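You operate a simulated robot arm through the tools that you are given. There is no shell and no other tool. Be economical: measure what you need, move in short steps, check, and stop when the job is done.

Carry out the task below with a simulated robot arm. There is one attempt and no reset: what you move stays moved.

JOB
Set the overload dial to the motor data plate's amps, reset it, close up.
Fine: narrow door first, both shut and latched; main isolator stays locked.

It is judged by the outcome, as a careful person would: the job done as asked, and still so three seconds after it is handed in. It fails if anything else is knocked over, pushed out of place, dropped, spilled or broken.

ROBOT AND FRAMES
A 6-joint arm with a fingered hand, fixed in place. Base frame: the origin is at the foot of the arm, x ahead of it, y to its left, z up. Readings come in m, rad, newtons and seconds.
With the tool pointing down near the work surface it reaches from about 0.28 to 0.72 m from the base axis. Its first joint turns from -2.007 to 2.007 rad. Payload 4 kg.
Tool frame: the origin (TCP) lies between the finger pads and is the grasp point; the fingertips stand 0.026 m ahead of it; z points along the fingers, y is the line along which they close. Largest opening 0.132 m; the body of the gripper starts 0.073 m behind the TCP. The gripper is a hand of 4 fingers: y runs from the thumb to the fingers, the wrist lies at [0, 0, -0.239] in the tool frame.
Orientation is told as [roll, pitch, yaw] about the base's x, y, z axes, in that order, counted from this pose: with the fingers straight down and closing along the base's y, the tool's x points along the base's -x, its y along +y and its z along -z.

CONTROLS
- The arm moves only by the tool servo_tool. Its argument "increments" is a list of rows, each a list of 6 numbers: the shift along the tool's x, y, z in m, then the turn, a rotation vector about the tool's x, y, z in rad. In form: [[dx, dy, dz, rx, ry, rz], ...]. A call has 1 to 10 rows; each row is the pose to reach, as a shift and turn from the pose commanded when the call began, along the tool's axes at that moment. Rows are played at 5 a second. More than 0.05 m and 0.15 rad between two rows, and nothing of the call is played. Where a pose cannot be reached the arm comes as near as it can. A force on the tool above 40 N (or 10 N above the force at the start of the call, whichever is more), or a blocked arm, ends the call early, and 0.2 s more pass. In this call time passes only in rows, and 0.2 s behind the last. It gives the time, the measured TCP pose, the force on the tool (base axes), the opening and the grip force at its end, in the units of the frame above (readings bear some noise), with the torque about the TCP (base axes, N m) and any sound that the robot's microphone picked up.
- Cameras (640 x 400 px; columns grow to the right, rows downward): "scene" is fixed at [0.0488, -0.4981, 1.3523]; the picture's right is [0.70, -0.72, 0.00], its down [-0.38, -0.37, -0.85] and it looks along [0.61, 0.59, -0.53] (base axes); focal length 250 px, centre (320, 200). "wrist" rides on the gripper at [0.068, 0.002, -0.097] in the tool frame; the picture's right is [-0.03, 1.00, 0.00], its down [-0.82, -0.02, -0.58] and it looks along [-0.58, -0.02, 0.82] (tool axes); focal length 270 px, centre (320, 200). There is no depth. A picture from a camera that has moved, and an enlarged one, comes with that camera's place and axes in the base frame and with its lens.
- camera(camera): a new picture of that camera. It takes no simulated time.
- lift_body(by): slides the trunk up (or, below 0, down) by that many m; the arm rides with it, the base frame stays. It gives what a move gives, with no picture.
- move_fingers(finger1, finger2, finger3, thumb_bend): sets how far each is bent, from 0 (flat) to 1 (curled in); at 0.3 the hand is open as for a grip, at 0.7 the pads meet at the TCP. One left out holds its place. A second passes; each finger stops where it meets its share of the squeeze, and holds until it gets a number again. It is the only way to open and close the hand. It gives what a move gives, with no picture; readings hold the bend of each and the force on the fingers (four entries, about 0 where the hand has none), thumb and palm.
- inspect(camera, box): a new picture of the part [left, top, right, bottom] of that camera's present view, enlarged. It takes no simulated time.
- sign_off(): hands the job in; it is judged then, once.

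Go step by step. Nothing tells you positions but the pictures and the camera data: compare them with the known pose of the tool, close in by small moves and look again before you grip or let go. The budget is 120 turns and 84 pictures, counting those below and the enlarged ones. Unless the task says otherwise, let go and move clear before handing in, and close with one line.

The tools are called after "Call:" as name(argument=value, ...) on one line, values as JSON. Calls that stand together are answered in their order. servo_tool: Moves the arm, as the interface text tells. Its arguments: {"type":"object","properties":{"increments":{"type":"array","items":{"type":"array","items":{"type":"number"}}}},"required":["increments"]} The other tools are called the same way: lift_body (by) slides the trunk up or down; move_fingers (finger1, finger2, finger3, thumb_bend) moves the fingers one by one; camera (camera) takes a picture; inspect (camera, box) takes an enlarged picture of a part of a camera's view; sign_off () hands the job in.

At the start:

```text
clock: 0.0
ee_pos: [0.468, 0.1231, 1.213]
tcp_rot: [0.001, 0.0, 0.0]
force: [-0.8, 0.3, -0.3]
torque: [0.03, 0.06, 0.01]
opening: 0.1316
grip_force: 0.0
shape: jaw
bend: [0.3, 0.3, 0.3, 0.3]
finger forces: [0.1, 0.0, 0.0, 0.0, 0.0, 0.0]
trunk travel left (down, up): [-0.875, 0.115]
```

scene: 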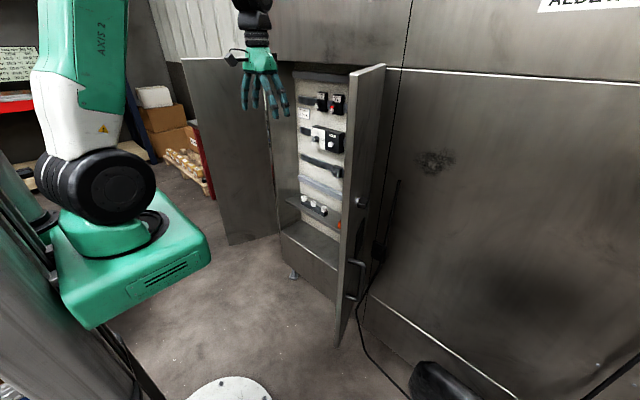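
wrist: 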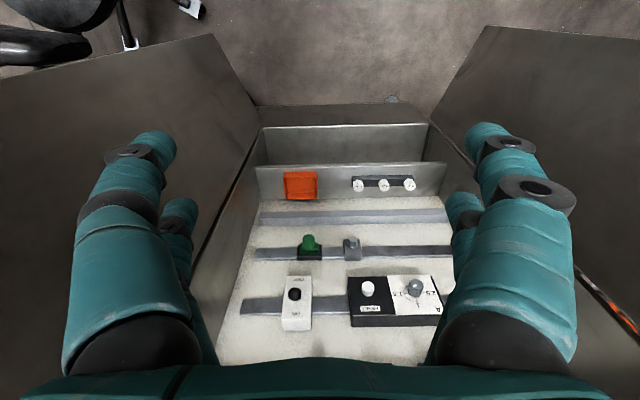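

I see an open cabinet with two doors, with devices on a back plate. I'll look closer at the panel from both cameras to find the overload dial, reset button and data plate.

Call:
inspect(camera="scene", box=[260, 60, 400, 160])

Call:
inspect(camera="wrist", box=[230, 220, 470, 370])

Call:
inspect(camera="scene", box=[260, 150, 420, 350])

```text
4.00 times, centred on (330, 110) of scene
camera zoom: at [0.0488, -0.4981, 1.3523], right [0.7, -0.72, 0.0], down [-0.38, -0.37, -0.85], along [0.61, 0.59, -0.53], focal length 1000 px, centre (280, 560)
```

zoom: 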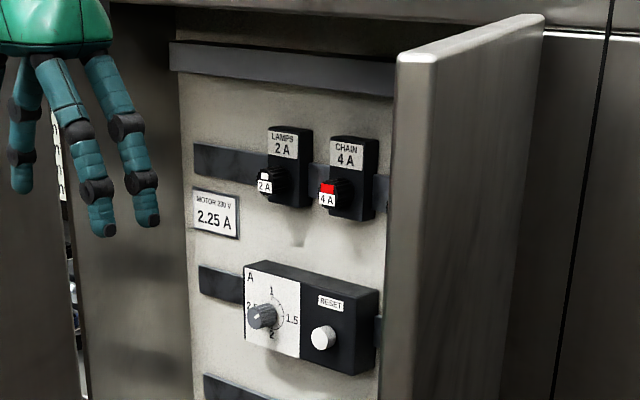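

```text
2.67 times, centred on (350, 295) of wrist
camera zoom: at [0.3991, 0.1241, 1.3095], right [0.03, 1.0, 0.0], down [0.82, -0.02, 0.58], along [0.58, -0.02, -0.82], focal length 721 px, centre (240, -53)
```

zoom: 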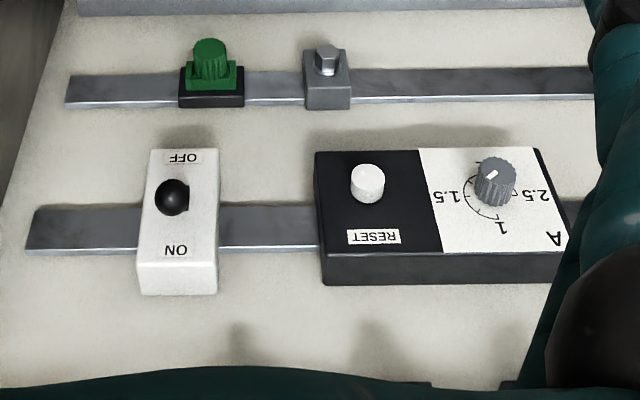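

```text
2.00 times, centred on (340, 250) of scene
camera zoom: at [0.0488, -0.4981, 1.3523], right [0.7, -0.72, 0.0], down [-0.38, -0.37, -0.85], along [0.61, 0.59, -0.53], focal length 500 px, centre (280, 100)
```

zoom: 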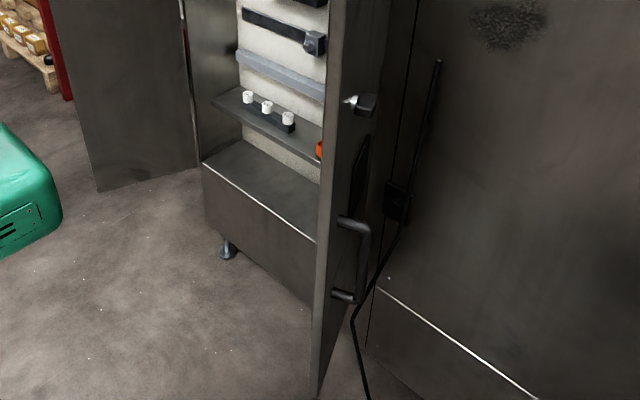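

The plate says MOTOR 2.25 A; the dial knob is at about (0.84, 0.295, 0.98) and reset at about (0.84, 0.20, 0.98), with the cabinet front near x=0.70. I'll first turn the hand to point forward, keeping it outside the cabinet.

Call:
servo_tool(increments=[[-0.01, 0, 0, 0, -0.148, 0], [-0.02, 0, 0, 0, -0.296, 0], [-0.03, 0, 0, 0, -0.444, 0], [-0.04, 0, 0, 0, -0.592, 0], [-0.05, 0, 0, 0, -0.74, 0], [-0.06, 0, 0, 0, -0.888, 0], [-0.07, 0, 0, 0, -1.036, 0], [-0.08, 0, 0, 0, -1.184, 0], [-0.09, 0, 0, 0, -1.332, 0], [-0.1, 0, 0, 0, -1.48, 0]])

Call:
camera(camera="wrist")

Call:
camera(camera="scene")

```text
clock: 2.2
ee_pos: [0.5675, 0.1223, 1.2119]
tcp_rot: [0.004, -1.479, -0.005]
force: [0.3, -0.3, -0.2]
torque: [0.01, -0.02, 0.0]
opening: 0.1318
grip_force: 0.0
shape: jaw
bend: [0.3, 0.3, 0.3, 0.3]
finger forces: [0.0, 0.0, 0.1, 0.0, 0.0, 0.0]
trunk travel left (down, up): [-0.875, 0.115]
```

```text
78 pictures are left
camera wrist: at [0.4654, 0.1251, 1.1534], right [0.0, 1.0, 0.03], down [-0.5, -0.02, 0.86], along [0.87, -0.01, 0.5], focal length 270 px, centre (320, 200)
```

wrist: 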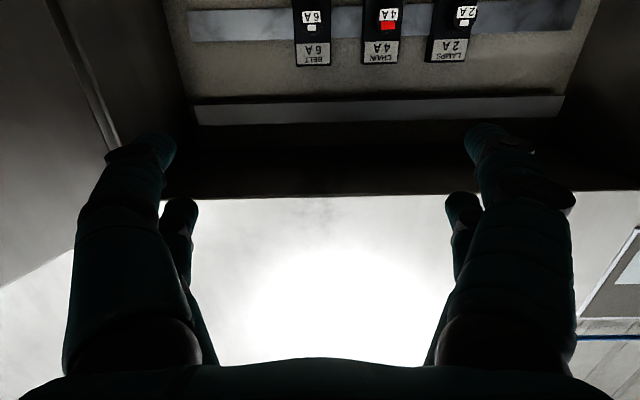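

```text
77 pictures are left
```

scene: 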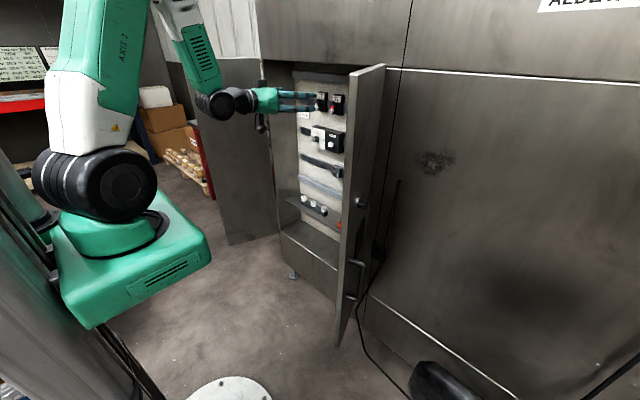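

The hand points forward, but the camera hangs below it and looks up. I'll roll the hand by half a turn so the camera rides above.

Call:
servo_tool(increments=[[0, 0, 0, 0, 0, 0.149], [0, 0, 0, 0, 0, 0.298], [0, 0, 0, 0, 0, 0.447], [0, 0, 0, 0, 0, 0.596], [0, 0, 0, 0, 0, 0.745], [0, 0, 0, 0, 0, 0.894], [0, 0, 0, 0, 0, 1.043], [0, 0, 0, 0, 0, 1.192], [0, 0, 0, 0, 0, 1.341], [0, 0, 0, 0, 0, 1.49]])

Call:
servo_tool(increments=[[0, 0, 0, 0, 0, 0.149], [0, 0, 0, 0, 0, 0.298], [0, 0, 0, 0, 0, 0.447], [0, 0, 0, 0, 0, 0.596], [0, 0, 0, 0, 0, 0.745], [0, 0, 0, 0, 0, 0.894], [0, 0, 0, 0, 0, 1.043], [0, 0, 0, 0, 0, 1.192], [0, 0, 0, 0, 0, 1.341], [0, 0, 0, 0, 0, 1.49]])

Call:
servo_tool(increments=[[0, 0, 0, 0, 0, 0.1], [0, 0, 0, 0, 0, 0.16]])

Call:
camera(camera="wrist")

```text
clock: 4.4
ee_pos: [0.5682, 0.121, 1.2126]
tcp_rot: [1.481, -0.078, -1.565]
force: [-0.2, 0.4, 0.0]
torque: [0.01, 0.02, -0.01]
opening: 0.1319
grip_force: 0.2
shape: jaw
bend: [0.3, 0.3, 0.3, 0.3]
finger forces: [0.0, 0.0, 0.0, 0.0, 0.0, 0.1]
trunk travel left (down, up): [-0.875, 0.115]
```

```text
clock: 6.6
ee_pos: [0.5833, 0.1467, 1.4582]
tcp_rot: [0.909, 1.194, -2.215]
force: [-0.1, 0.3, 0.8]
torque: [0.03, -0.02, 0.0]
opening: 0.1317
grip_force: 0.1
shape: jaw
bend: [0.3, 0.3, 0.3, 0.3]
finger forces: [0.0, 0.1, 0.0, 0.0, 0.0, 0.0]
out of reach, approached as far as the arm can: row 1, 2, 3, 4, 5, 6, 7, 8, 9, 10
trunk travel left (down, up): [-0.875, 0.115]
```

```text
clock: 7.2
ee_pos: [0.5845, 0.1472, 1.4757]
tcp_rot: [0.54, 1.293, -2.603]
force: [0.5, 0.7, -0.6]
torque: [-0.02, 0.01, 0.0]
opening: 0.132
grip_force: 0.1
shape: jaw
bend: [0.3, 0.3, 0.3, 0.3]
finger forces: [0.0, 0.0, 0.1, 0.0, 0.0, 0.0]
out of reach, approached as far as the arm can: row 1, 2
trunk travel left (down, up): [-0.875, 0.115]
```

```text
76 pictures are left
camera wrist: at [0.5073, 0.1573, 1.5639], right [0.01, -0.99, 0.12], down [-0.75, -0.08, -0.65], along [0.66, -0.08, -0.75], focal length 270 px, centre (320, 200)
```

wrist: 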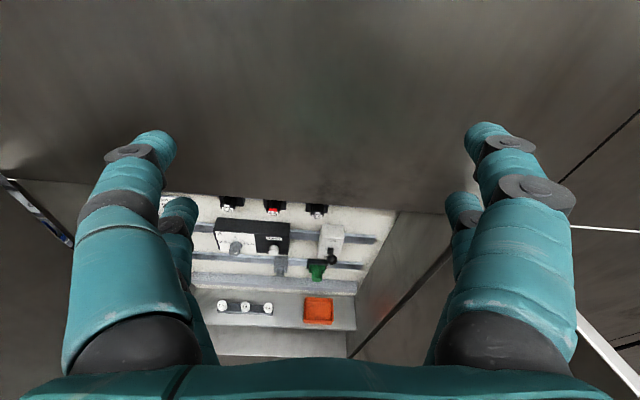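

The roll ended near the half turn, but the arm hit a reach limit and rose. I'll lower the trunk to give the arm a better posture, then settle the orientation.

Call:
servo_tool(increments=[[0, 0, -0.02, 0, 0, 0]])

Call:
camera(camera="scene")

```text
clock: 7.6
ee_pos: [0.5647, 0.1477, 1.4807]
tcp_rot: [0.549, 1.3, -2.594]
force: [0.6, -1.1, 0.4]
torque: [-0.02, 0.02, 0.03]
opening: 0.1319
grip_force: 0.1
shape: jaw
bend: [0.3, 0.3, 0.3, 0.3]
finger forces: [0.0, 0.0, 0.1, 0.0, 0.1, 0.0]
trunk travel left (down, up): [-0.875, 0.115]
```

```text
75 pictures are left
```

scene: 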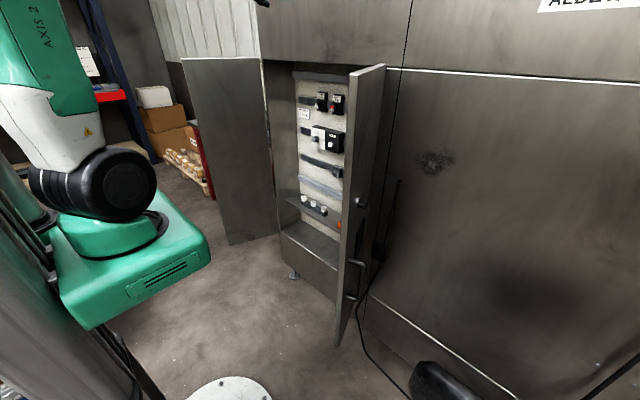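

The commands follow the actual pose, good. The hand is above the view; I'll lower the trunk 0.4 m with the hand still outside the cabinet, between the doors.

Call:
lift_body(by=-0.4)

Call:
camera(camera="wrist")

Call:
camera(camera="scene")

```text
clock: 11.4
ee_pos: [0.567, 0.1489, 1.0807]
tcp_rot: [0.553, 1.3, -2.593]
force: [0.1, -0.5, 0.0]
torque: [0.0, 0.02, 0.01]
opening: 0.132
grip_force: 0.1
shape: jaw
bend: [0.3, 0.3, 0.3, 0.3]
finger forces: [0.0, 0.1, 0.0, 0.0, 0.1, 0.1]
trunk travel left (down, up): [-0.475, 0.515]
```

```text
74 pictures are left
camera wrist: at [0.4875, 0.158, 1.1687], right [0.01, -0.99, 0.12], down [-0.75, -0.08, -0.66], along [0.66, -0.08, -0.74], focal length 270 px, centre (320, 200)
```

wrist: 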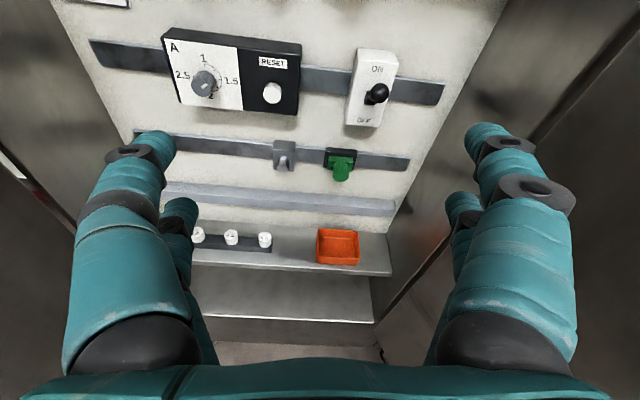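

```text
73 pictures are left
```

scene: 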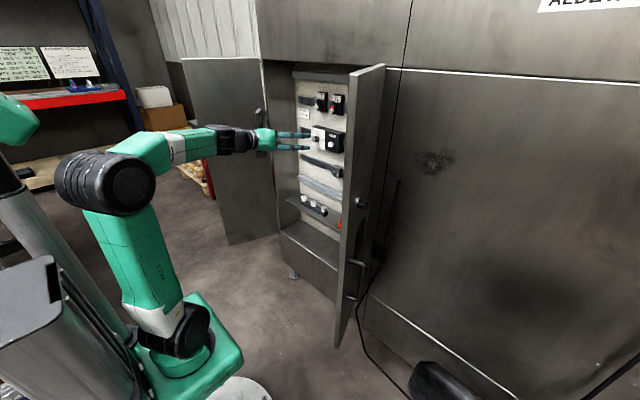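

Both views are clear now. I'll straighten the tool to point along +x and bring it in front of the dial, still outside the cabinet.

Call:
servo_tool(increments=[[-0.0136, -0.0314, 0.0104, 0, 0.0468, 0.0234], [-0.0272, -0.0628, 0.0208, 0, 0.0936, 0.0468], [-0.0408, -0.0942, 0.0312, 0, 0.1404, 0.0702], [-0.0544, -0.1256, 0.0416, 0, 0.187, 0.0936], [-0.068, -0.157, 0.052, 0, 0.234, 0.117]])

Call:
camera(camera="wrist")

Call:
inspect(camera="wrist", box=[200, 60, 440, 210])

```text
clock: 12.6
ee_pos: [0.6634, 0.3263, 1.132]
tcp_rot: [0.687, 1.487, -2.461]
force: [-0.1, 0.3, -0.2]
torque: [0.02, 0.03, 0.04]
opening: 0.1316
grip_force: 0.0
shape: jaw
bend: [0.3, 0.3, 0.3, 0.3]
finger forces: [0.0, 0.0, 0.0, 0.0, 0.0, 0.1]
out of reach, approached as far as the arm can: row 1, 2, 3, 4, 5
trunk travel left (down, up): [-0.475, 0.515]
```

```text
72 pictures are left
camera wrist: at [0.5711, 0.3301, 1.2076], right [0.0, -1.0, 0.03], down [-0.63, -0.02, -0.78], along [0.78, -0.02, -0.63], focal length 270 px, centre (320, 200)
```

wrist: 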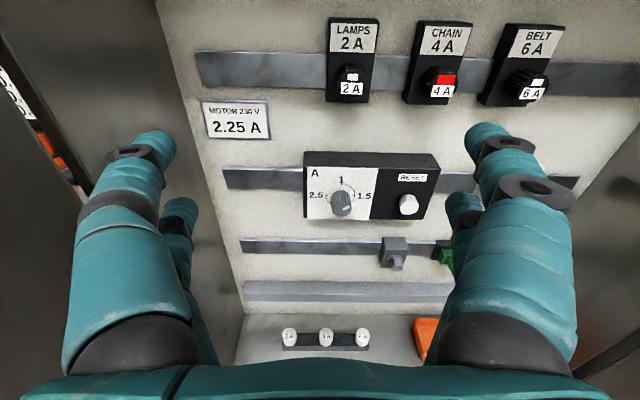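

```text
2.67 times, centred on (320, 135) of wrist
camera zoom: at [0.5711, 0.3301, 1.2076], right [0.0, -1.0, 0.03], down [-0.63, -0.02, -0.78], along [0.78, -0.02, -0.63], focal length 721 px, centre (320, 373)
```

zoom: 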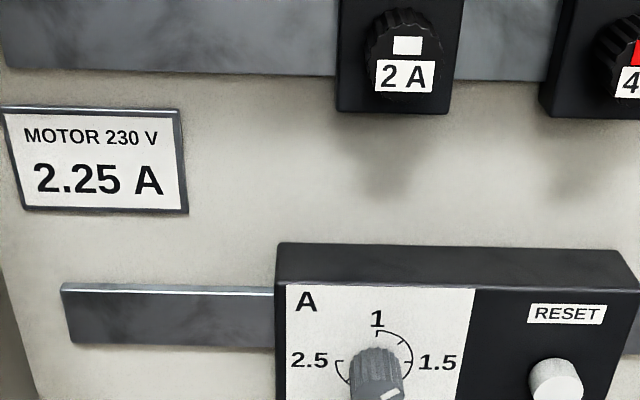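

The tool is nearly level but the arm drifted up to z=1.13. I'll use the trunk to go down to the dial height.

Call:
lift_body(by=-0.14)

Call:
servo_tool(increments=[[0, 0.015, 0, 0, 0, 0], [0, 0.03, 0, 0, 0, 0]])

Call:
camera(camera="wrist")

Call:
inspect(camera="wrist", box=[240, 70, 400, 170])

```text
clock: 14.3
ee_pos: [0.6621, 0.3269, 0.9923]
tcp_rot: [0.686, 1.487, -2.461]
force: [0.2, -0.3, 0.7]
torque: [-0.01, -0.01, -0.03]
opening: 0.1319
grip_force: 0.3
shape: jaw
bend: [0.3, 0.3, 0.3, 0.3]
finger forces: [0.1, 0.1, 0.0, 0.0, 0.1, 0.0]
trunk travel left (down, up): [-0.335, 0.655]
```

```text
clock: 14.9
ee_pos: [0.6656, 0.297, 0.9981]
tcp_rot: [0.664, 1.48, -2.484]
force: [-0.6, 0.2, 0.5]
torque: [0.0, -0.02, -0.03]
opening: 0.1322
grip_force: 0.0
shape: jaw
bend: [0.3, 0.3, 0.3, 0.3]
finger forces: [0.0, 0.0, 0.1, 0.1, 0.0, 0.1]
out of reach, approached as far as the arm can: row 2
trunk travel left (down, up): [-0.335, 0.655]
```

```text
70 pictures are left
camera wrist: at [0.5725, 0.3004, 1.0734], right [-0.01, -1.0, 0.03], down [-0.63, -0.02, -0.77], along [0.77, -0.02, -0.63], focal length 270 px, centre (320, 200)
```

wrist: 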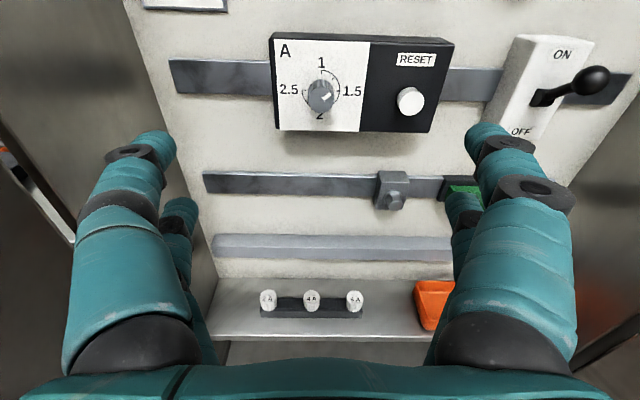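

```text
4.00 times, centred on (320, 120) of wrist
camera zoom: at [0.5725, 0.3004, 1.0734], right [-0.01, -1.0, 0.03], down [-0.63, -0.02, -0.77], along [0.77, -0.02, -0.63], focal length 1081 px, centre (320, 520)
```

zoom: 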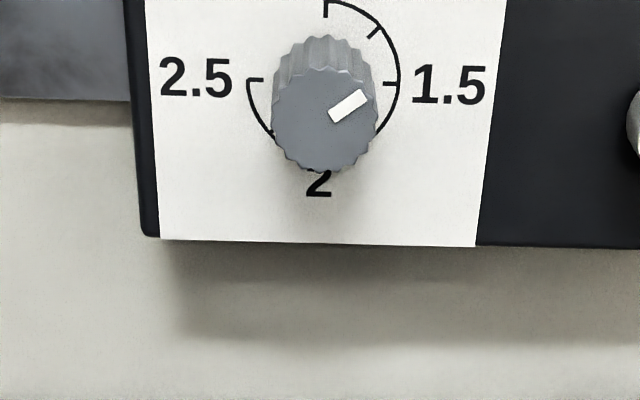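

The pointer sits at about 1.25 and the dial runs clockwise 1, 1.5, 2, 2.5 with 90° between each, so 2.25 needs about 180° more clockwise. My wrist is at its + roll limit, so I'll wind back about 105° at this standoff and then approach.

Call:
servo_tool(increments=[[0, 0, 0, 0, 0, -0.149], [0, 0, 0, 0, 0, -0.298], [0, 0, 0, 0, 0, -0.447], [0, 0, 0, 0, 0, -0.596], [0, 0, 0, 0, 0, -0.745], [0, 0, 0, 0, 0, -0.894], [0, 0, 0, 0, 0, -1.043], [0, 0, 0, 0, 0, -1.192], [0, 0, 0, 0, 0, -1.341], [0, 0, 0, 0, 0, -1.49]])

Call:
servo_tool(increments=[[0, 0, 0, 0, 0, -0.13], [0, 0, 0, 0, 0, -0.26]])

Call:
camera(camera="wrist")

```text
clock: 17.1
ee_pos: [0.6644, 0.2975, 0.997]
tcp_rot: [1.507, 0.023, -1.58]
force: [-0.9, -0.7, -0.1]
torque: [-0.02, 0.01, 0.02]
opening: 0.1321
grip_force: 0.0
shape: jaw
bend: [0.3, 0.3, 0.3, 0.3]
finger forces: [0.1, 0.0, 0.0, 0.0, 0.0, 0.0]
trunk travel left (down, up): [-0.335, 0.655]
```

```text
clock: 17.7
ee_pos: [0.6645, 0.296, 0.9978]
tcp_rot: [1.505, -0.234, -1.561]
force: [-0.3, -0.2, -0.5]
torque: [-0.06, 0.02, 0.01]
opening: 0.1321
grip_force: 0.0
shape: jaw
bend: [0.3, 0.3, 0.3, 0.3]
finger forces: [0.1, 0.0, 0.1, 0.0, 0.1, 0.0]
trunk travel left (down, up): [-0.335, 0.655]
```

```text
68 pictures are left
camera wrist: at [0.5671, 0.3651, 0.9899], right [0.07, 0.21, 0.98], down [-0.57, -0.79, 0.21], along [0.82, -0.57, 0.07], focal length 270 px, centre (320, 200)
```

wrist: 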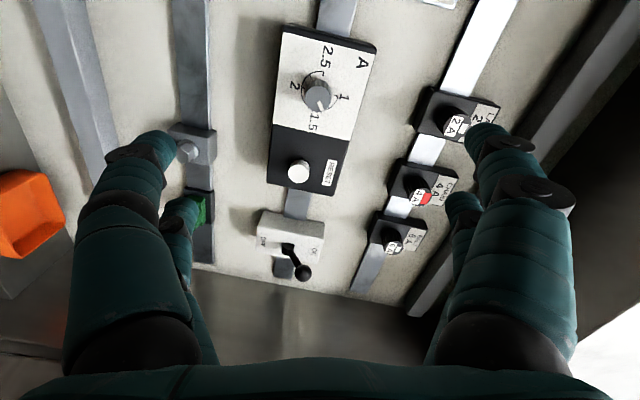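

The knob centre comes out at (≈0.845, 0.297, 0.983). I'll level the tool and advance to a short standoff for a check.

Call:
servo_tool(increments=[[0.001, -0.002, 0.035, -0.022, 0, 0], [0.002, -0.005, 0.07, -0.044, 0, 0], [0.003, -0.007, 0.105, -0.065, -0.005, 0]])

Call:
camera(camera="wrist")

Call:
inspect(camera="scene", box=[260, 80, 400, 180])

```text
clock: 18.5
ee_pos: [0.7699, 0.2985, 0.9825]
tcp_rot: [1.571, -0.232, -1.568]
force: [-0.7, 0.4, -0.4]
torque: [-0.03, 0.07, 0.0]
opening: 0.1318
grip_force: 0.0
shape: jaw
bend: [0.3, 0.3, 0.3, 0.3]
finger forces: [0.0, 0.0, 0.0, 0.0, 0.0, 0.1]
trunk travel left (down, up): [-0.335, 0.655]
```

```text
67 pictures are left
camera wrist: at [0.6719, 0.3653, 0.9702], right [0.0, 0.2, 0.98], down [-0.58, -0.8, 0.17], along [0.82, -0.56, 0.12], focal length 270 px, centre (320, 200)
```

wrist: 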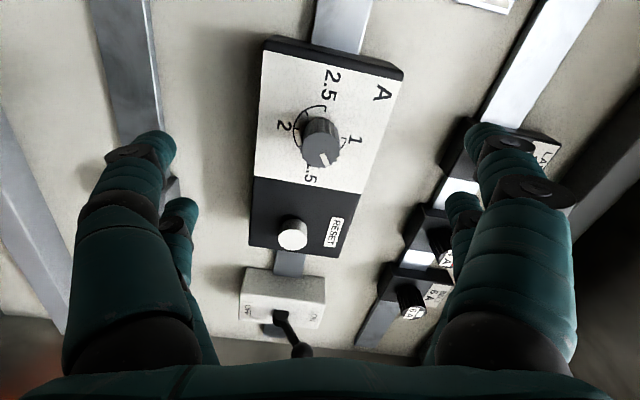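

```text
4.00 times, centred on (330, 130) of scene
camera zoom: at [0.0488, -0.4981, 1.3523], right [0.7, -0.72, 0.0], down [-0.38, -0.37, -0.85], along [0.61, 0.59, -0.53], focal length 1000 px, centre (280, 480)
```

zoom: 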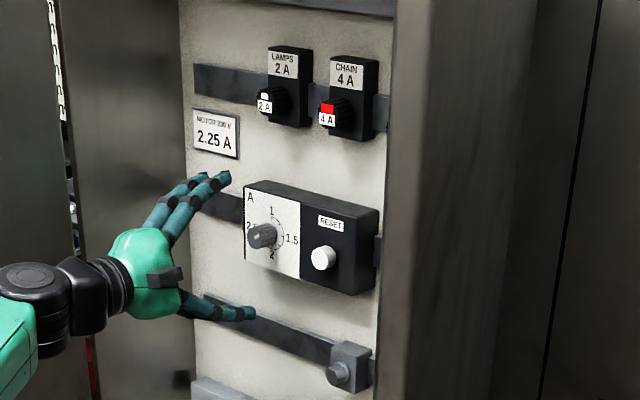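

The aim is good. The knob face is at x≈0.833 and the relay face at ≈0.864, so I'll advance the TCP to 0.831 and close on the knob.

Call:
servo_tool(increments=[[-0.001, 0.001, 0.03, 0, 0, 0], [-0.002, 0.001, 0.05, 0, 0, 0], [-0.002, 0.001, 0.061, 0, 0, 0]])

Call:
camera(camera="wrist")

Call:
inspect(camera="scene", box=[290, 100, 360, 150])

```text
clock: 19.3
ee_pos: [0.8158, 0.2951, 0.9811]
tcp_rot: [1.571, -0.232, -1.568]
force: [0.8, 0.4, 0.3]
torque: [0.0, 0.01, 0.0]
opening: 0.1319
grip_force: 0.1
shape: jaw
bend: [0.3, 0.3, 0.3, 0.3]
finger forces: [0.1, 0.0, 0.0, 0.0, 0.0, 0.0]
out of reach, approached as far as the arm can: row 2, 3
trunk travel left (down, up): [-0.335, 0.655]
```

```text
65 pictures are left
camera wrist: at [0.7192, 0.3628, 0.9688], right [0.0, 0.21, 0.98], down [-0.57, -0.8, 0.17], along [0.82, -0.56, 0.12], focal length 270 px, centre (320, 200)
```

wrist: 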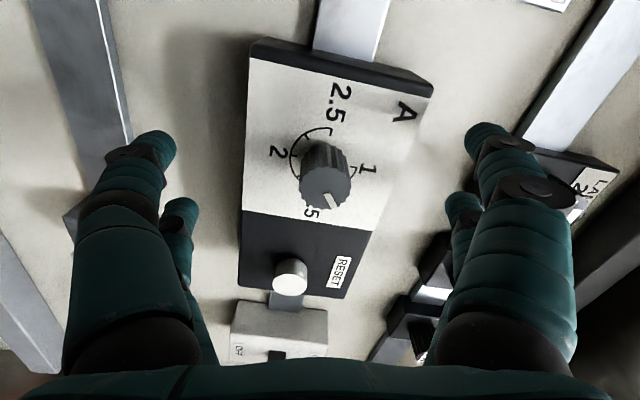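

```text
8.00 times, centred on (325, 125) of scene
camera zoom: at [0.0488, -0.4981, 1.3523], right [0.7, -0.72, 0.0], down [-0.38, -0.37, -0.85], along [0.61, 0.59, -0.53], focal length 1999 px, centre (280, 800)
```

zoom: 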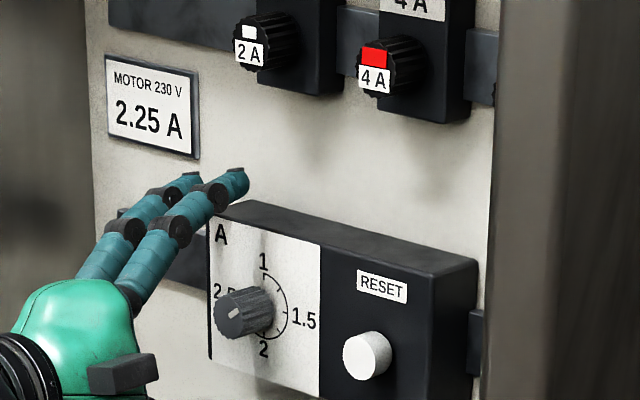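

The aim on the knob is right, but the arm is at full stretch because its shoulder sits too low. I'll back out, raise the trunk 0.25 m and come back down with the arm.

Call:
servo_tool(increments=[[0, 0, -0.04, 0, 0, 0], [0, 0, -0.08, 0, 0, 0], [0, 0, -0.12, 0, 0, 0], [0, 0, -0.16, 0, 0, 0]])

Call:
lift_body(by=0.25)

Call:
servo_tool(increments=[[0.01, -0.049, 0, 0, 0, 0], [0.02, -0.097, 0, 0, 0, 0], [0.03, -0.146, 0, 0, 0, 0], [0.041, -0.194, 0, 0, 0, 0], [0.051, -0.243, 0, 0, 0, 0]])

Call:
camera(camera="wrist")

```text
clock: 20.3
ee_pos: [0.6551, 0.2943, 0.9821]
tcp_rot: [1.571, -0.231, -1.566]
force: [0.2, 1.0, -0.3]
torque: [0.01, -0.04, 0.0]
opening: 0.1322
grip_force: 0.0
shape: jaw
bend: [0.3, 0.3, 0.3, 0.3]
finger forces: [0.1, 0.0, 0.1, 0.0, 0.0, 0.0]
trunk travel left (down, up): [-0.335, 0.655]
```

```text
clock: 22.9
ee_pos: [0.656, 0.2945, 1.2326]
tcp_rot: [1.572, -0.232, -1.567]
force: [0.9, -0.5, 0.1]
torque: [0.01, 0.01, 0.0]
opening: 0.1322
grip_force: 0.1
shape: jaw
bend: [0.3, 0.3, 0.3, 0.3]
finger forces: [0.0, 0.0, 0.0, 0.0, 0.0, 0.0]
trunk travel left (down, up): [-0.585, 0.405]
```

```text
clock: 24.1
ee_pos: [0.6565, 0.2886, 0.9846]
tcp_rot: [1.571, -0.23, -1.568]
force: [0.4, 0.2, 0.1]
torque: [0.01, 0.01, 0.02]
opening: 0.132
grip_force: 0.1
shape: jaw
bend: [0.3, 0.3, 0.3, 0.3]
finger forces: [0.1, 0.0, 0.0, 0.1, 0.0, 0.0]
trunk travel left (down, up): [-0.585, 0.405]
```

```text
63 pictures are left
camera wrist: at [0.5588, 0.3561, 0.9715], right [0.0, 0.2, 0.98], down [-0.57, -0.8, 0.17], along [0.82, -0.56, 0.12], focal length 270 px, centre (320, 200)
```

wrist: 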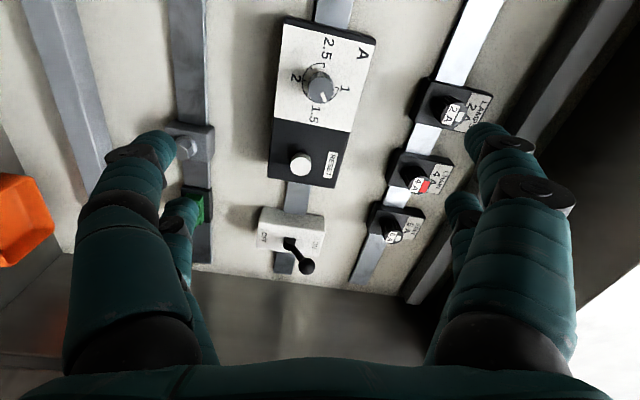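

Now reach should be better. I'll advance to the knob.

Call:
servo_tool(increments=[[0.002, 0.0, 0.045, 0, 0, 0], [0.005, 0.001, 0.09, 0, 0, 0], [0.007, 0.001, 0.13, 0, 0, 0], [0.007, 0.001, 0.155, 0, 0, 0], [0.007, 0.001, 0.175, 0, 0, 0]])

Call:
camera(camera="wrist")

```text
clock: 25.3
ee_pos: [0.8308, 0.2971, 0.9839]
tcp_rot: [1.57, -0.231, -1.566]
force: [0.5, 0.1, -0.1]
torque: [-0.01, 0.02, -0.02]
opening: 0.1319
grip_force: 0.0
shape: jaw
bend: [0.3, 0.3, 0.3, 0.3]
finger forces: [0.0, 0.1, 0.0, 0.0, 0.0, 0.0]
trunk travel left (down, up): [-0.585, 0.405]
```

```text
62 pictures are left
camera wrist: at [0.7334, 0.3634, 0.9698], right [0.0, 0.21, 0.98], down [-0.57, -0.8, 0.17], along [0.82, -0.56, 0.12], focal length 270 px, centre (320, 200)
```

wrist: 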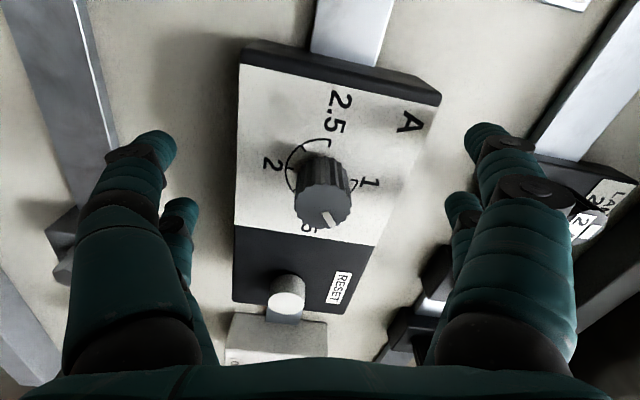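

The knob sits right at the TCP. I'll close the fingers.

Call:
move_fingers(finger1=0.66, finger2=0.66, finger3=0.66, thumb_bend=0.66)

Call:
camera(camera="wrist")

```text
clock: 26.3
ee_pos: [0.8294, 0.2963, 0.9819]
tcp_rot: [1.567, -0.235, -1.566]
force: [-12.0, -3.8, -8.2]
torque: [0.07, 0.29, -0.05]
opening: 0.0851
grip_force: 19.1
shape: fingers
bend: [0.41, 0.45, 0.43, 0.55]
finger forces: [7.2, 7.3, 7.3, 0.1, 15.6, 0.0]
trunk travel left (down, up): [-0.585, 0.405]
```

```text
61 pictures are left
camera wrist: at [0.7326, 0.3633, 0.9688], right [0.0, 0.21, 0.98], down [-0.57, -0.8, 0.17], along [0.82, -0.56, 0.12], focal length 270 px, centre (320, 200)
```

wrist: 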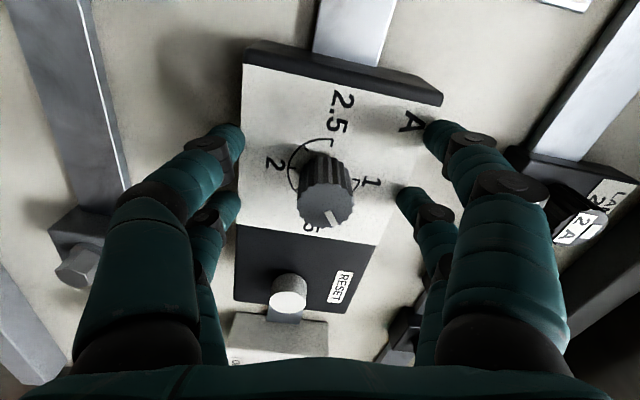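

The fingertips met the relay housing's edges rather than the knob. I'll open, back off 4 cm, pre-curl the fingers and come in again.

Call:
move_fingers(finger1=0.3, finger2=0.3, finger3=0.3, thumb_bend=0.3)

Call:
servo_tool(increments=[[0, 0, -0.025, 0, 0, 0], [0, 0, -0.05, 0, 0, 0]])

Call:
move_fingers(finger1=0.55, finger2=0.55, finger3=0.55, thumb_bend=0.55)

Call:
camera(camera="wrist")

Call:
inspect(camera="scene", box=[290, 100, 360, 150])

```text
clock: 27.3
ee_pos: [0.8301, 0.2959, 0.9829]
tcp_rot: [1.572, -0.232, -1.568]
force: [-0.3, -0.1, -0.2]
torque: [0.02, 0.02, 0.01]
opening: 0.1323
grip_force: 0.0
shape: fingers
bend: [0.3, 0.3, 0.3, 0.3]
finger forces: [0.0, 0.0, 0.0, 0.0, 0.0, 0.0]
trunk travel left (down, up): [-0.585, 0.405]
```

```text
clock: 27.9
ee_pos: [0.7804, 0.296, 0.9832]
tcp_rot: [1.57, -0.233, -1.568]
force: [-0.2, 1.3, 0.2]
torque: [0.01, -0.02, 0.01]
opening: 0.1324
grip_force: 0.1
shape: fingers
bend: [0.3, 0.3, 0.3, 0.3]
finger forces: [0.0, 0.0, 0.1, 0.1, 0.0, 0.1]
trunk travel left (down, up): [-0.585, 0.405]
```

```text
clock: 28.9
ee_pos: [0.7801, 0.2971, 0.9838]
tcp_rot: [1.571, -0.232, -1.568]
force: [0.4, -0.5, 1.4]
torque: [0.01, 0.04, 0.0]
opening: 0.0496
grip_force: 0.1
shape: fingers
bend: [0.55, 0.55, 0.55, 0.55]
finger forces: [0.0, 0.0, 0.1, 0.0, 0.0, 0.0]
trunk travel left (down, up): [-0.585, 0.405]
```

```text
60 pictures are left
camera wrist: at [0.6837, 0.3634, 0.9699], right [0.0, 0.21, 0.98], down [-0.57, -0.8, 0.17], along [0.82, -0.56, 0.12], focal length 270 px, centre (320, 200)
```

wrist: 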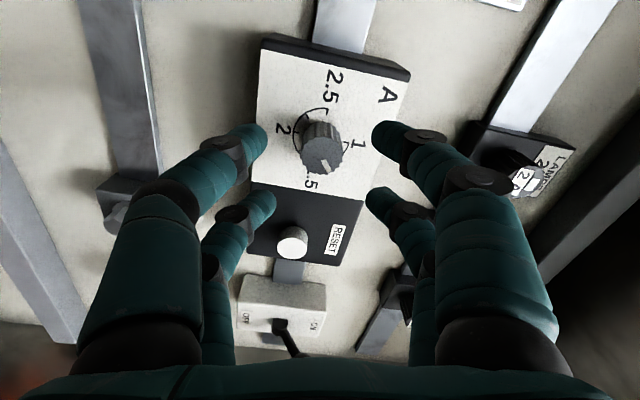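

```text
8.00 times, centred on (325, 125) of scene
camera zoom: at [0.0488, -0.4981, 1.3523], right [0.7, -0.72, 0.0], down [-0.38, -0.37, -0.85], along [0.61, 0.59, -0.53], focal length 1999 px, centre (280, 800)
```

zoom: 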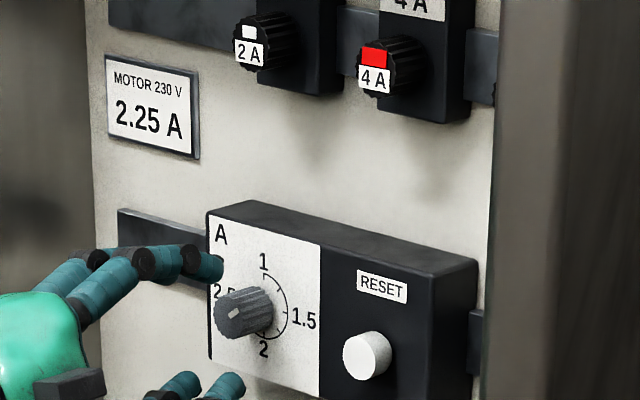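

The fingers now form two pairs 5 cm apart, straddling the knob. I'll advance 3 cm and look.

Call:
servo_tool(increments=[[0, 0, 0.015, 0, 0, 0], [0, 0, 0.03, 0, 0, 0]])

Call:
camera(camera="wrist")

Call:
inspect(camera="scene", box=[290, 110, 346, 150])

```text
clock: 29.5
ee_pos: [0.811, 0.2964, 0.9828]
tcp_rot: [1.567, -0.231, -1.569]
force: [-0.1, 0.6, 0.7]
torque: [0.01, 0.01, 0.01]
opening: 0.0497
grip_force: 0.1
shape: fingers
bend: [0.55, 0.55, 0.55, 0.55]
finger forces: [0.1, 0.1, 0.0, 0.0, 0.0, 0.0]
trunk travel left (down, up): [-0.585, 0.405]
```

```text
58 pictures are left
camera wrist: at [0.7133, 0.3628, 0.9693], right [0.0, 0.21, 0.98], down [-0.58, -0.8, 0.17], along [0.82, -0.56, 0.12], focal length 270 px, centre (320, 200)
```

wrist: 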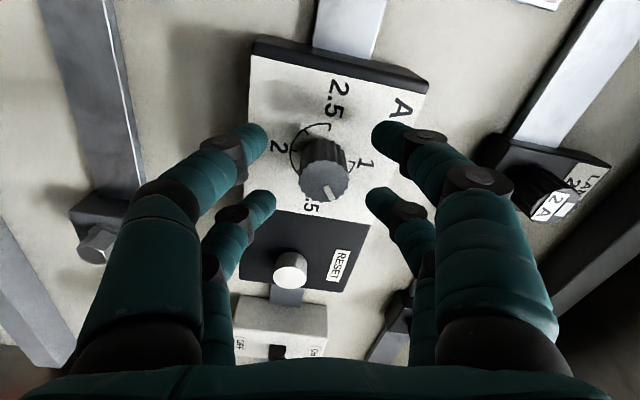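

```text
10.00 times, centred on (318, 130) of scene
camera zoom: at [0.0488, -0.4981, 1.3523], right [0.7, -0.72, 0.0], down [-0.38, -0.37, -0.85], along [0.61, 0.59, -0.53], focal length 2499 px, centre (340, 900)
```

zoom: 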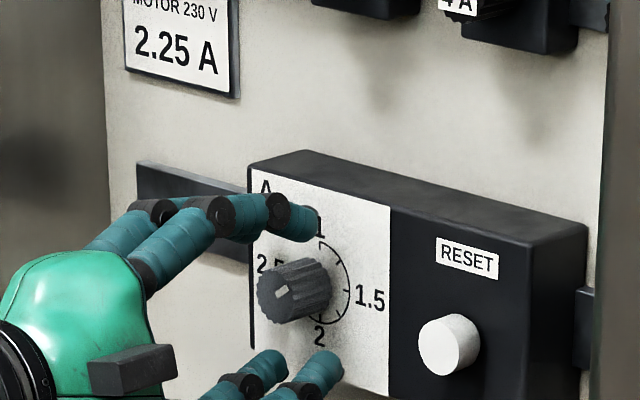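

Still short of the knob: I'll narrow the fingers slightly to 0.59 and advance 1.8 cm further.

Call:
move_fingers(finger1=0.59, finger2=0.59, finger3=0.59, thumb_bend=0.59)

Call:
servo_tool(increments=[[0, 0, 0.006, 0, 0, 0], [0, 0, 0.012, 0, 0, 0], [0, 0, 0.018, 0, 0, 0]])

Call:
camera(camera="wrist")

```text
clock: 30.5
ee_pos: [0.8096, 0.2959, 0.984]
tcp_rot: [1.573, -0.233, -1.567]
force: [0.4, 0.7, 0.1]
torque: [-0.02, 0.0, 0.0]
opening: 0.036
grip_force: 0.0
shape: fingers
bend: [0.59, 0.59, 0.59, 0.59]
finger forces: [0.0, 0.0, 0.1, 0.1, 0.0, 0.0]
trunk travel left (down, up): [-0.585, 0.405]
```

```text
clock: 31.3
ee_pos: [0.8247, 0.2965, 0.9844]
tcp_rot: [1.57, -0.232, -1.566]
force: [-28.1, -4.9, -2.2]
torque: [-0.02, 0.42, -0.38]
opening: 0.0361
grip_force: 14.3
shape: fingers
bend: [0.6, 0.6, 0.6, 0.59]
finger forces: [2.8, 5.1, 12.1, 0.0, 8.2, 0.0]
trunk travel left (down, up): [-0.585, 0.405]
```

```text
56 pictures are left
camera wrist: at [0.7281, 0.3636, 0.971], right [0.0, 0.21, 0.98], down [-0.57, -0.8, 0.17], along [0.82, -0.56, 0.12], focal length 270 px, centre (320, 200)
```

wrist: 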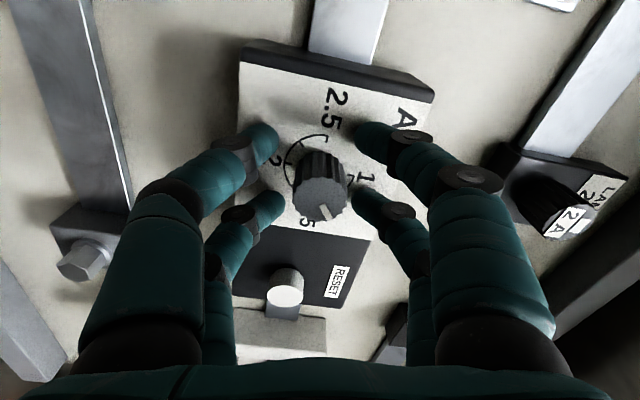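

The fingertips just touched the relay's face. I'll back off 4 mm and close around the knob.

Call:
servo_tool(increments=[[0, 0, -0.005, 0, 0, 0]])

Call:
move_fingers(finger1=0.72, finger2=0.72, finger3=0.72, thumb_bend=0.72)

Call:
camera(camera="wrist")

```text
clock: 31.7
ee_pos: [0.8232, 0.2952, 0.9838]
tcp_rot: [1.57, -0.231, -1.567]
force: [-0.2, 0.3, -0.2]
torque: [0.02, 0.02, -0.02]
opening: 0.0356
grip_force: 0.1
shape: fingers
bend: [0.59, 0.59, 0.59, 0.59]
finger forces: [0.0, 0.0, 0.1, 0.0, 0.1, 0.0]
trunk travel left (down, up): [-0.585, 0.405]
```

```text
clock: 32.7
ee_pos: [0.8228, 0.2956, 0.9843]
tcp_rot: [1.572, -0.234, -1.569]
force: [1.5, -2.6, 2.2]
torque: [0.01, -0.03, -0.01]
opening: 0.0
grip_force: 2.2
shape: fingers
bend: [0.71, 0.71, 0.71, 0.71]
finger forces: [0.0, 2.8, 1.6, 0.1, 0.1, 0.0]
trunk travel left (down, up): [-0.585, 0.405]
```

```text
55 pictures are left
camera wrist: at [0.7262, 0.3628, 0.9703], right [0.0, 0.2, 0.98], down [-0.58, -0.8, 0.17], along [0.82, -0.56, 0.12], focal length 270 px, centre (320, 200)
```

wrist: 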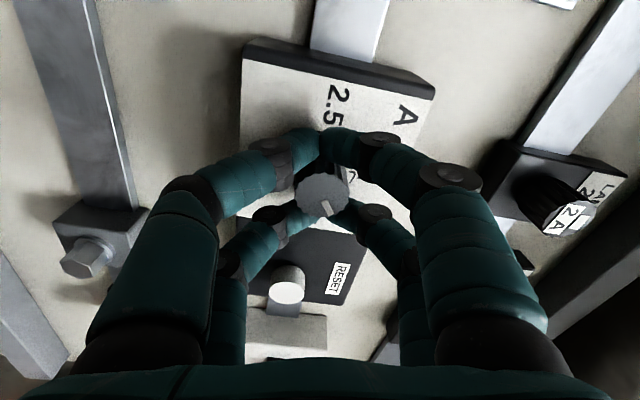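

All four digits closed around the knob without gripping it: it lies in the gap between the two finger pairs. I'll open, back off, and curl one finger to learn which digit is which.

Call:
move_fingers(finger1=0.55, finger2=0.55, finger3=0.55, thumb_bend=0.55)

Call:
servo_tool(increments=[[0, 0, -0.035, 0, 0, 0], [0, 0, -0.07, 0, 0, 0]])

Call:
move_fingers(finger1=1.0, finger2=0.3)

Call:
camera(camera="wrist")

```text
clock: 33.7
ee_pos: [0.8227, 0.2961, 0.9835]
tcp_rot: [1.571, -0.232, -1.568]
force: [0.0, -0.1, 0.2]
torque: [0.02, -0.01, 0.0]
opening: 0.0483
grip_force: 0.1
shape: fingers
bend: [0.55, 0.55, 0.55, 0.55]
finger forces: [0.0, 0.0, 0.0, 0.0, 0.0, 0.0]
trunk travel left (down, up): [-0.585, 0.405]
```

```text
clock: 34.3
ee_pos: [0.7534, 0.2961, 0.9826]
tcp_rot: [1.572, -0.233, -1.568]
force: [0.1, 0.1, 1.0]
torque: [0.04, 0.01, -0.03]
opening: 0.0485
grip_force: 0.1
shape: fingers
bend: [0.55, 0.55, 0.55, 0.55]
finger forces: [0.0, 0.0, 0.1, 0.0, 0.0, 0.1]
trunk travel left (down, up): [-0.585, 0.405]
```

```text
clock: 35.3
ee_pos: [0.7536, 0.2952, 0.9819]
tcp_rot: [1.57, -0.232, -1.569]
force: [-0.7, -0.2, 0.2]
torque: [-0.03, -0.03, -0.04]
opening: 0.041
grip_force: 0.1
shape: fingers
bend: [1.0, 0.3, 0.55, 0.55]
finger forces: [0.0, 0.1, 0.0, 0.0, 0.0, 0.0]
trunk travel left (down, up): [-0.585, 0.405]
```

```text
54 pictures are left
camera wrist: at [0.6561, 0.363, 0.9693], right [0.0, 0.21, 0.98], down [-0.57, -0.8, 0.17], along [0.82, -0.56, 0.12], focal length 270 px, centre (320, 200)
```

wrist: 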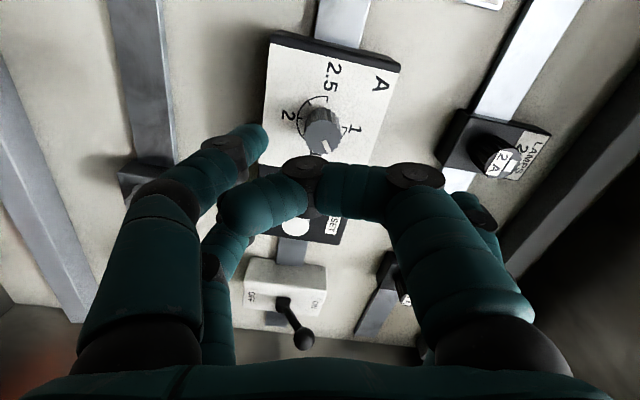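

finger1 is the near one on the right, finger2 the far right. I'll set finger2 and finger3 to 0.72 to see whether finger3 is the far left one, and shift sideways 19 mm so that the near pair lines up with the knob.

Call:
move_fingers(finger1=0.55, finger2=0.7, finger3=0.7, thumb_bend=0.55)

Call:
servo_tool(increments=[[-0.019, 0.001, 0.02, 0, 0, 0]])

Call:
camera(camera="wrist")

```text
clock: 36.3
ee_pos: [0.7534, 0.2951, 0.9817]
tcp_rot: [1.571, -0.233, -1.568]
force: [-0.1, -0.4, 0.1]
torque: [0.04, 0.04, 0.01]
opening: 0.0486
grip_force: 0.1
shape: fingers
bend: [0.55, 0.7, 0.7, 0.55]
finger forces: [0.0, 0.0, 0.1, 0.0, 0.0, 0.1]
trunk travel left (down, up): [-0.585, 0.405]
```

```text
clock: 36.7
ee_pos: [0.7725, 0.2777, 0.9893]
tcp_rot: [1.57, -0.232, -1.566]
force: [-0.3, -0.3, 0.0]
torque: [0.02, 0.02, -0.02]
opening: 0.0487
grip_force: 0.1
shape: fingers
bend: [0.55, 0.7, 0.7, 0.55]
finger forces: [0.1, 0.0, 0.0, 0.0, 0.1, 0.0]
trunk travel left (down, up): [-0.585, 0.405]
```

```text
53 pictures are left
camera wrist: at [0.6763, 0.3446, 0.9753], right [0.0, 0.21, 0.98], down [-0.57, -0.8, 0.17], along [0.82, -0.56, 0.12], focal length 270 px, centre (320, 200)
```

wrist: 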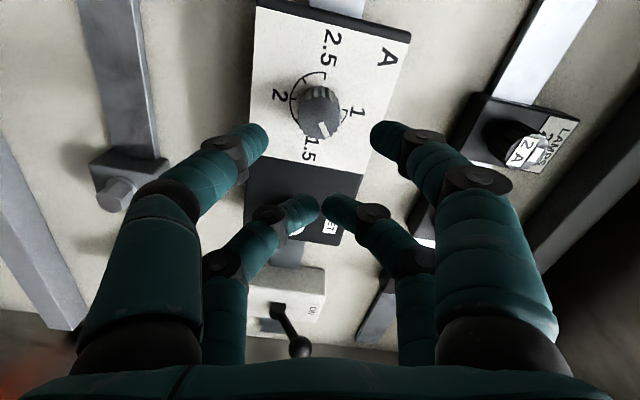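

finger1 and the thumb are the near pair and line up with the knob. I'll narrow them and advance.

Call:
move_fingers(finger1=0.59, thumb_bend=0.59)

Call:
servo_tool(increments=[[0, -0.001, 0.02, 0, 0, 0], [0, -0.002, 0.035, 0, 0, 0], [0, -0.002, 0.049, 0, 0, 0]])

Call:
camera(camera="wrist")

```text
clock: 37.7
ee_pos: [0.773, 0.2777, 0.9891]
tcp_rot: [1.57, -0.231, -1.568]
force: [-0.2, -0.5, -0.1]
torque: [0.0, 0.01, -0.04]
opening: 0.0362
grip_force: 0.1
shape: fingers
bend: [0.59, 0.7, 0.7, 0.59]
finger forces: [0.0, 0.1, 0.1, 0.0, 0.0, 0.0]
trunk travel left (down, up): [-0.585, 0.405]
```

```text
clock: 38.5
ee_pos: [0.8212, 0.2761, 0.9863]
tcp_rot: [1.569, -0.231, -1.568]
force: [1.5, -0.2, -0.5]
torque: [0.0, 0.02, -0.01]
opening: 0.0364
grip_force: 0.1
shape: fingers
bend: [0.59, 0.7, 0.7, 0.59]
finger forces: [0.0, 0.0, 0.0, 0.1, 0.0, 0.1]
trunk travel left (down, up): [-0.585, 0.405]
```

```text
52 pictures are left
camera wrist: at [0.7249, 0.3446, 0.9725], right [0.0, 0.21, 0.98], down [-0.57, -0.8, 0.17], along [0.82, -0.56, 0.12], focal length 270 px, centre (320, 200)
```

wrist: 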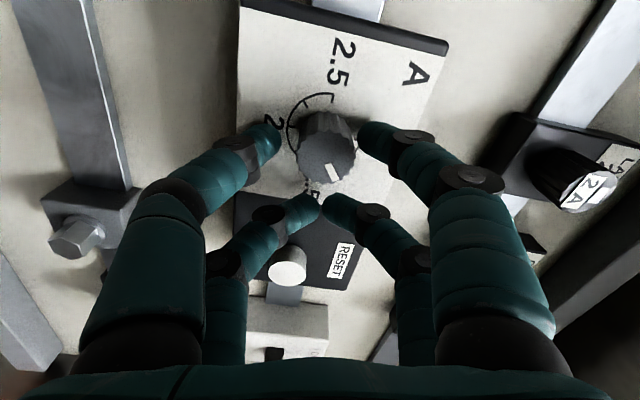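

The knob is between the near tips; I'll shift 3 mm and close finger1 and thumb.

Call:
servo_tool(increments=[[0.003, 0.001, 0, 0, 0, 0]])

Call:
move_fingers(finger1=0.72, thumb_bend=0.72)

Call:
camera(camera="wrist")

```text
clock: 38.9
ee_pos: [0.8218, 0.2806, 0.9858]
tcp_rot: [1.572, -0.231, -1.567]
force: [0.0, -0.3, -0.3]
torque: [-0.01, -0.01, 0.0]
opening: 0.0363
grip_force: 0.0
shape: fingers
bend: [0.59, 0.7, 0.7, 0.59]
finger forces: [0.1, 0.1, 0.1, 0.0, 0.1, 0.0]
trunk travel left (down, up): [-0.585, 0.405]
```

```text
clock: 39.9
ee_pos: [0.8222, 0.2804, 0.9857]
tcp_rot: [1.569, -0.231, -1.569]
force: [2.3, 0.4, -1.4]
torque: [0.01, -0.02, -0.04]
opening: 0.0206
grip_force: 7.0
shape: fingers
bend: [0.64, 0.7, 0.7, 0.67]
finger forces: [7.1, 0.0, 0.0, 0.0, 7.2, 0.1]
trunk travel left (down, up): [-0.585, 0.405]
```

```text
51 pictures are left
camera wrist: at [0.7252, 0.3477, 0.9728], right [0.0, 0.21, 0.98], down [-0.57, -0.8, 0.17], along [0.82, -0.56, 0.12], focal length 270 px, centre (320, 200)
```

wrist: 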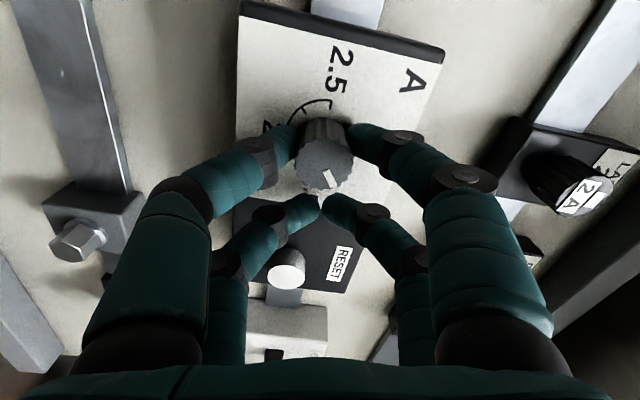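

The knob is gripped with 7 N on each side. I'll turn it clockwise about the knob axis, first by about 40°, to check it follows.

Call:
servo_tool(increments=[[0.0003, -0.0023, 0, 0, 0, 0.145], [0.001, -0.0045, 0, 0, 0, 0.29], [0.0019, -0.0066, 0, 0, 0, 0.435], [0.0031, -0.0086, 0, 0, 0, 0.58], [0.0047, -0.0103, 0, 0, 0, 0.725]])

Call:
camera(camera="wrist")

```text
clock: 41.1
ee_pos: [0.8231, 0.2838, 0.9754]
tcp_rot: [1.572, 0.496, -1.567]
force: [4.2, 2.7, 1.7]
torque: [-0.04, 0.04, -0.03]
opening: 0.0206
grip_force: 6.8
shape: fingers
bend: [0.64, 0.7, 0.7, 0.67]
finger forces: [7.8, 0.0, 0.0, 0.0, 6.9, 0.1]
trunk travel left (down, up): [-0.585, 0.405]
```

```text
50 pictures are left
camera wrist: at [0.7251, 0.3426, 1.0106], right [0.0, -0.5, 0.87], down [-0.58, -0.71, -0.41], along [0.82, -0.5, -0.29], focal length 270 px, centre (320, 200)
```

wrist: 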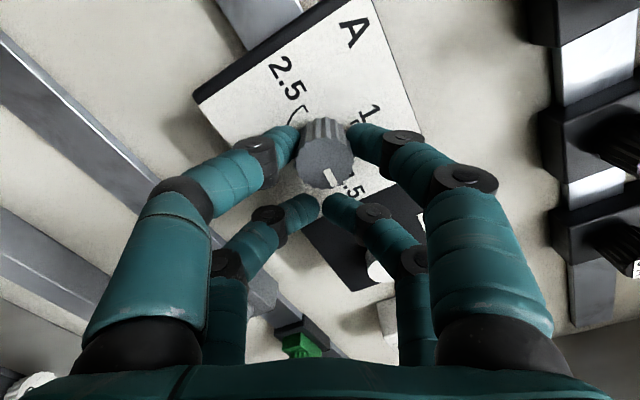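

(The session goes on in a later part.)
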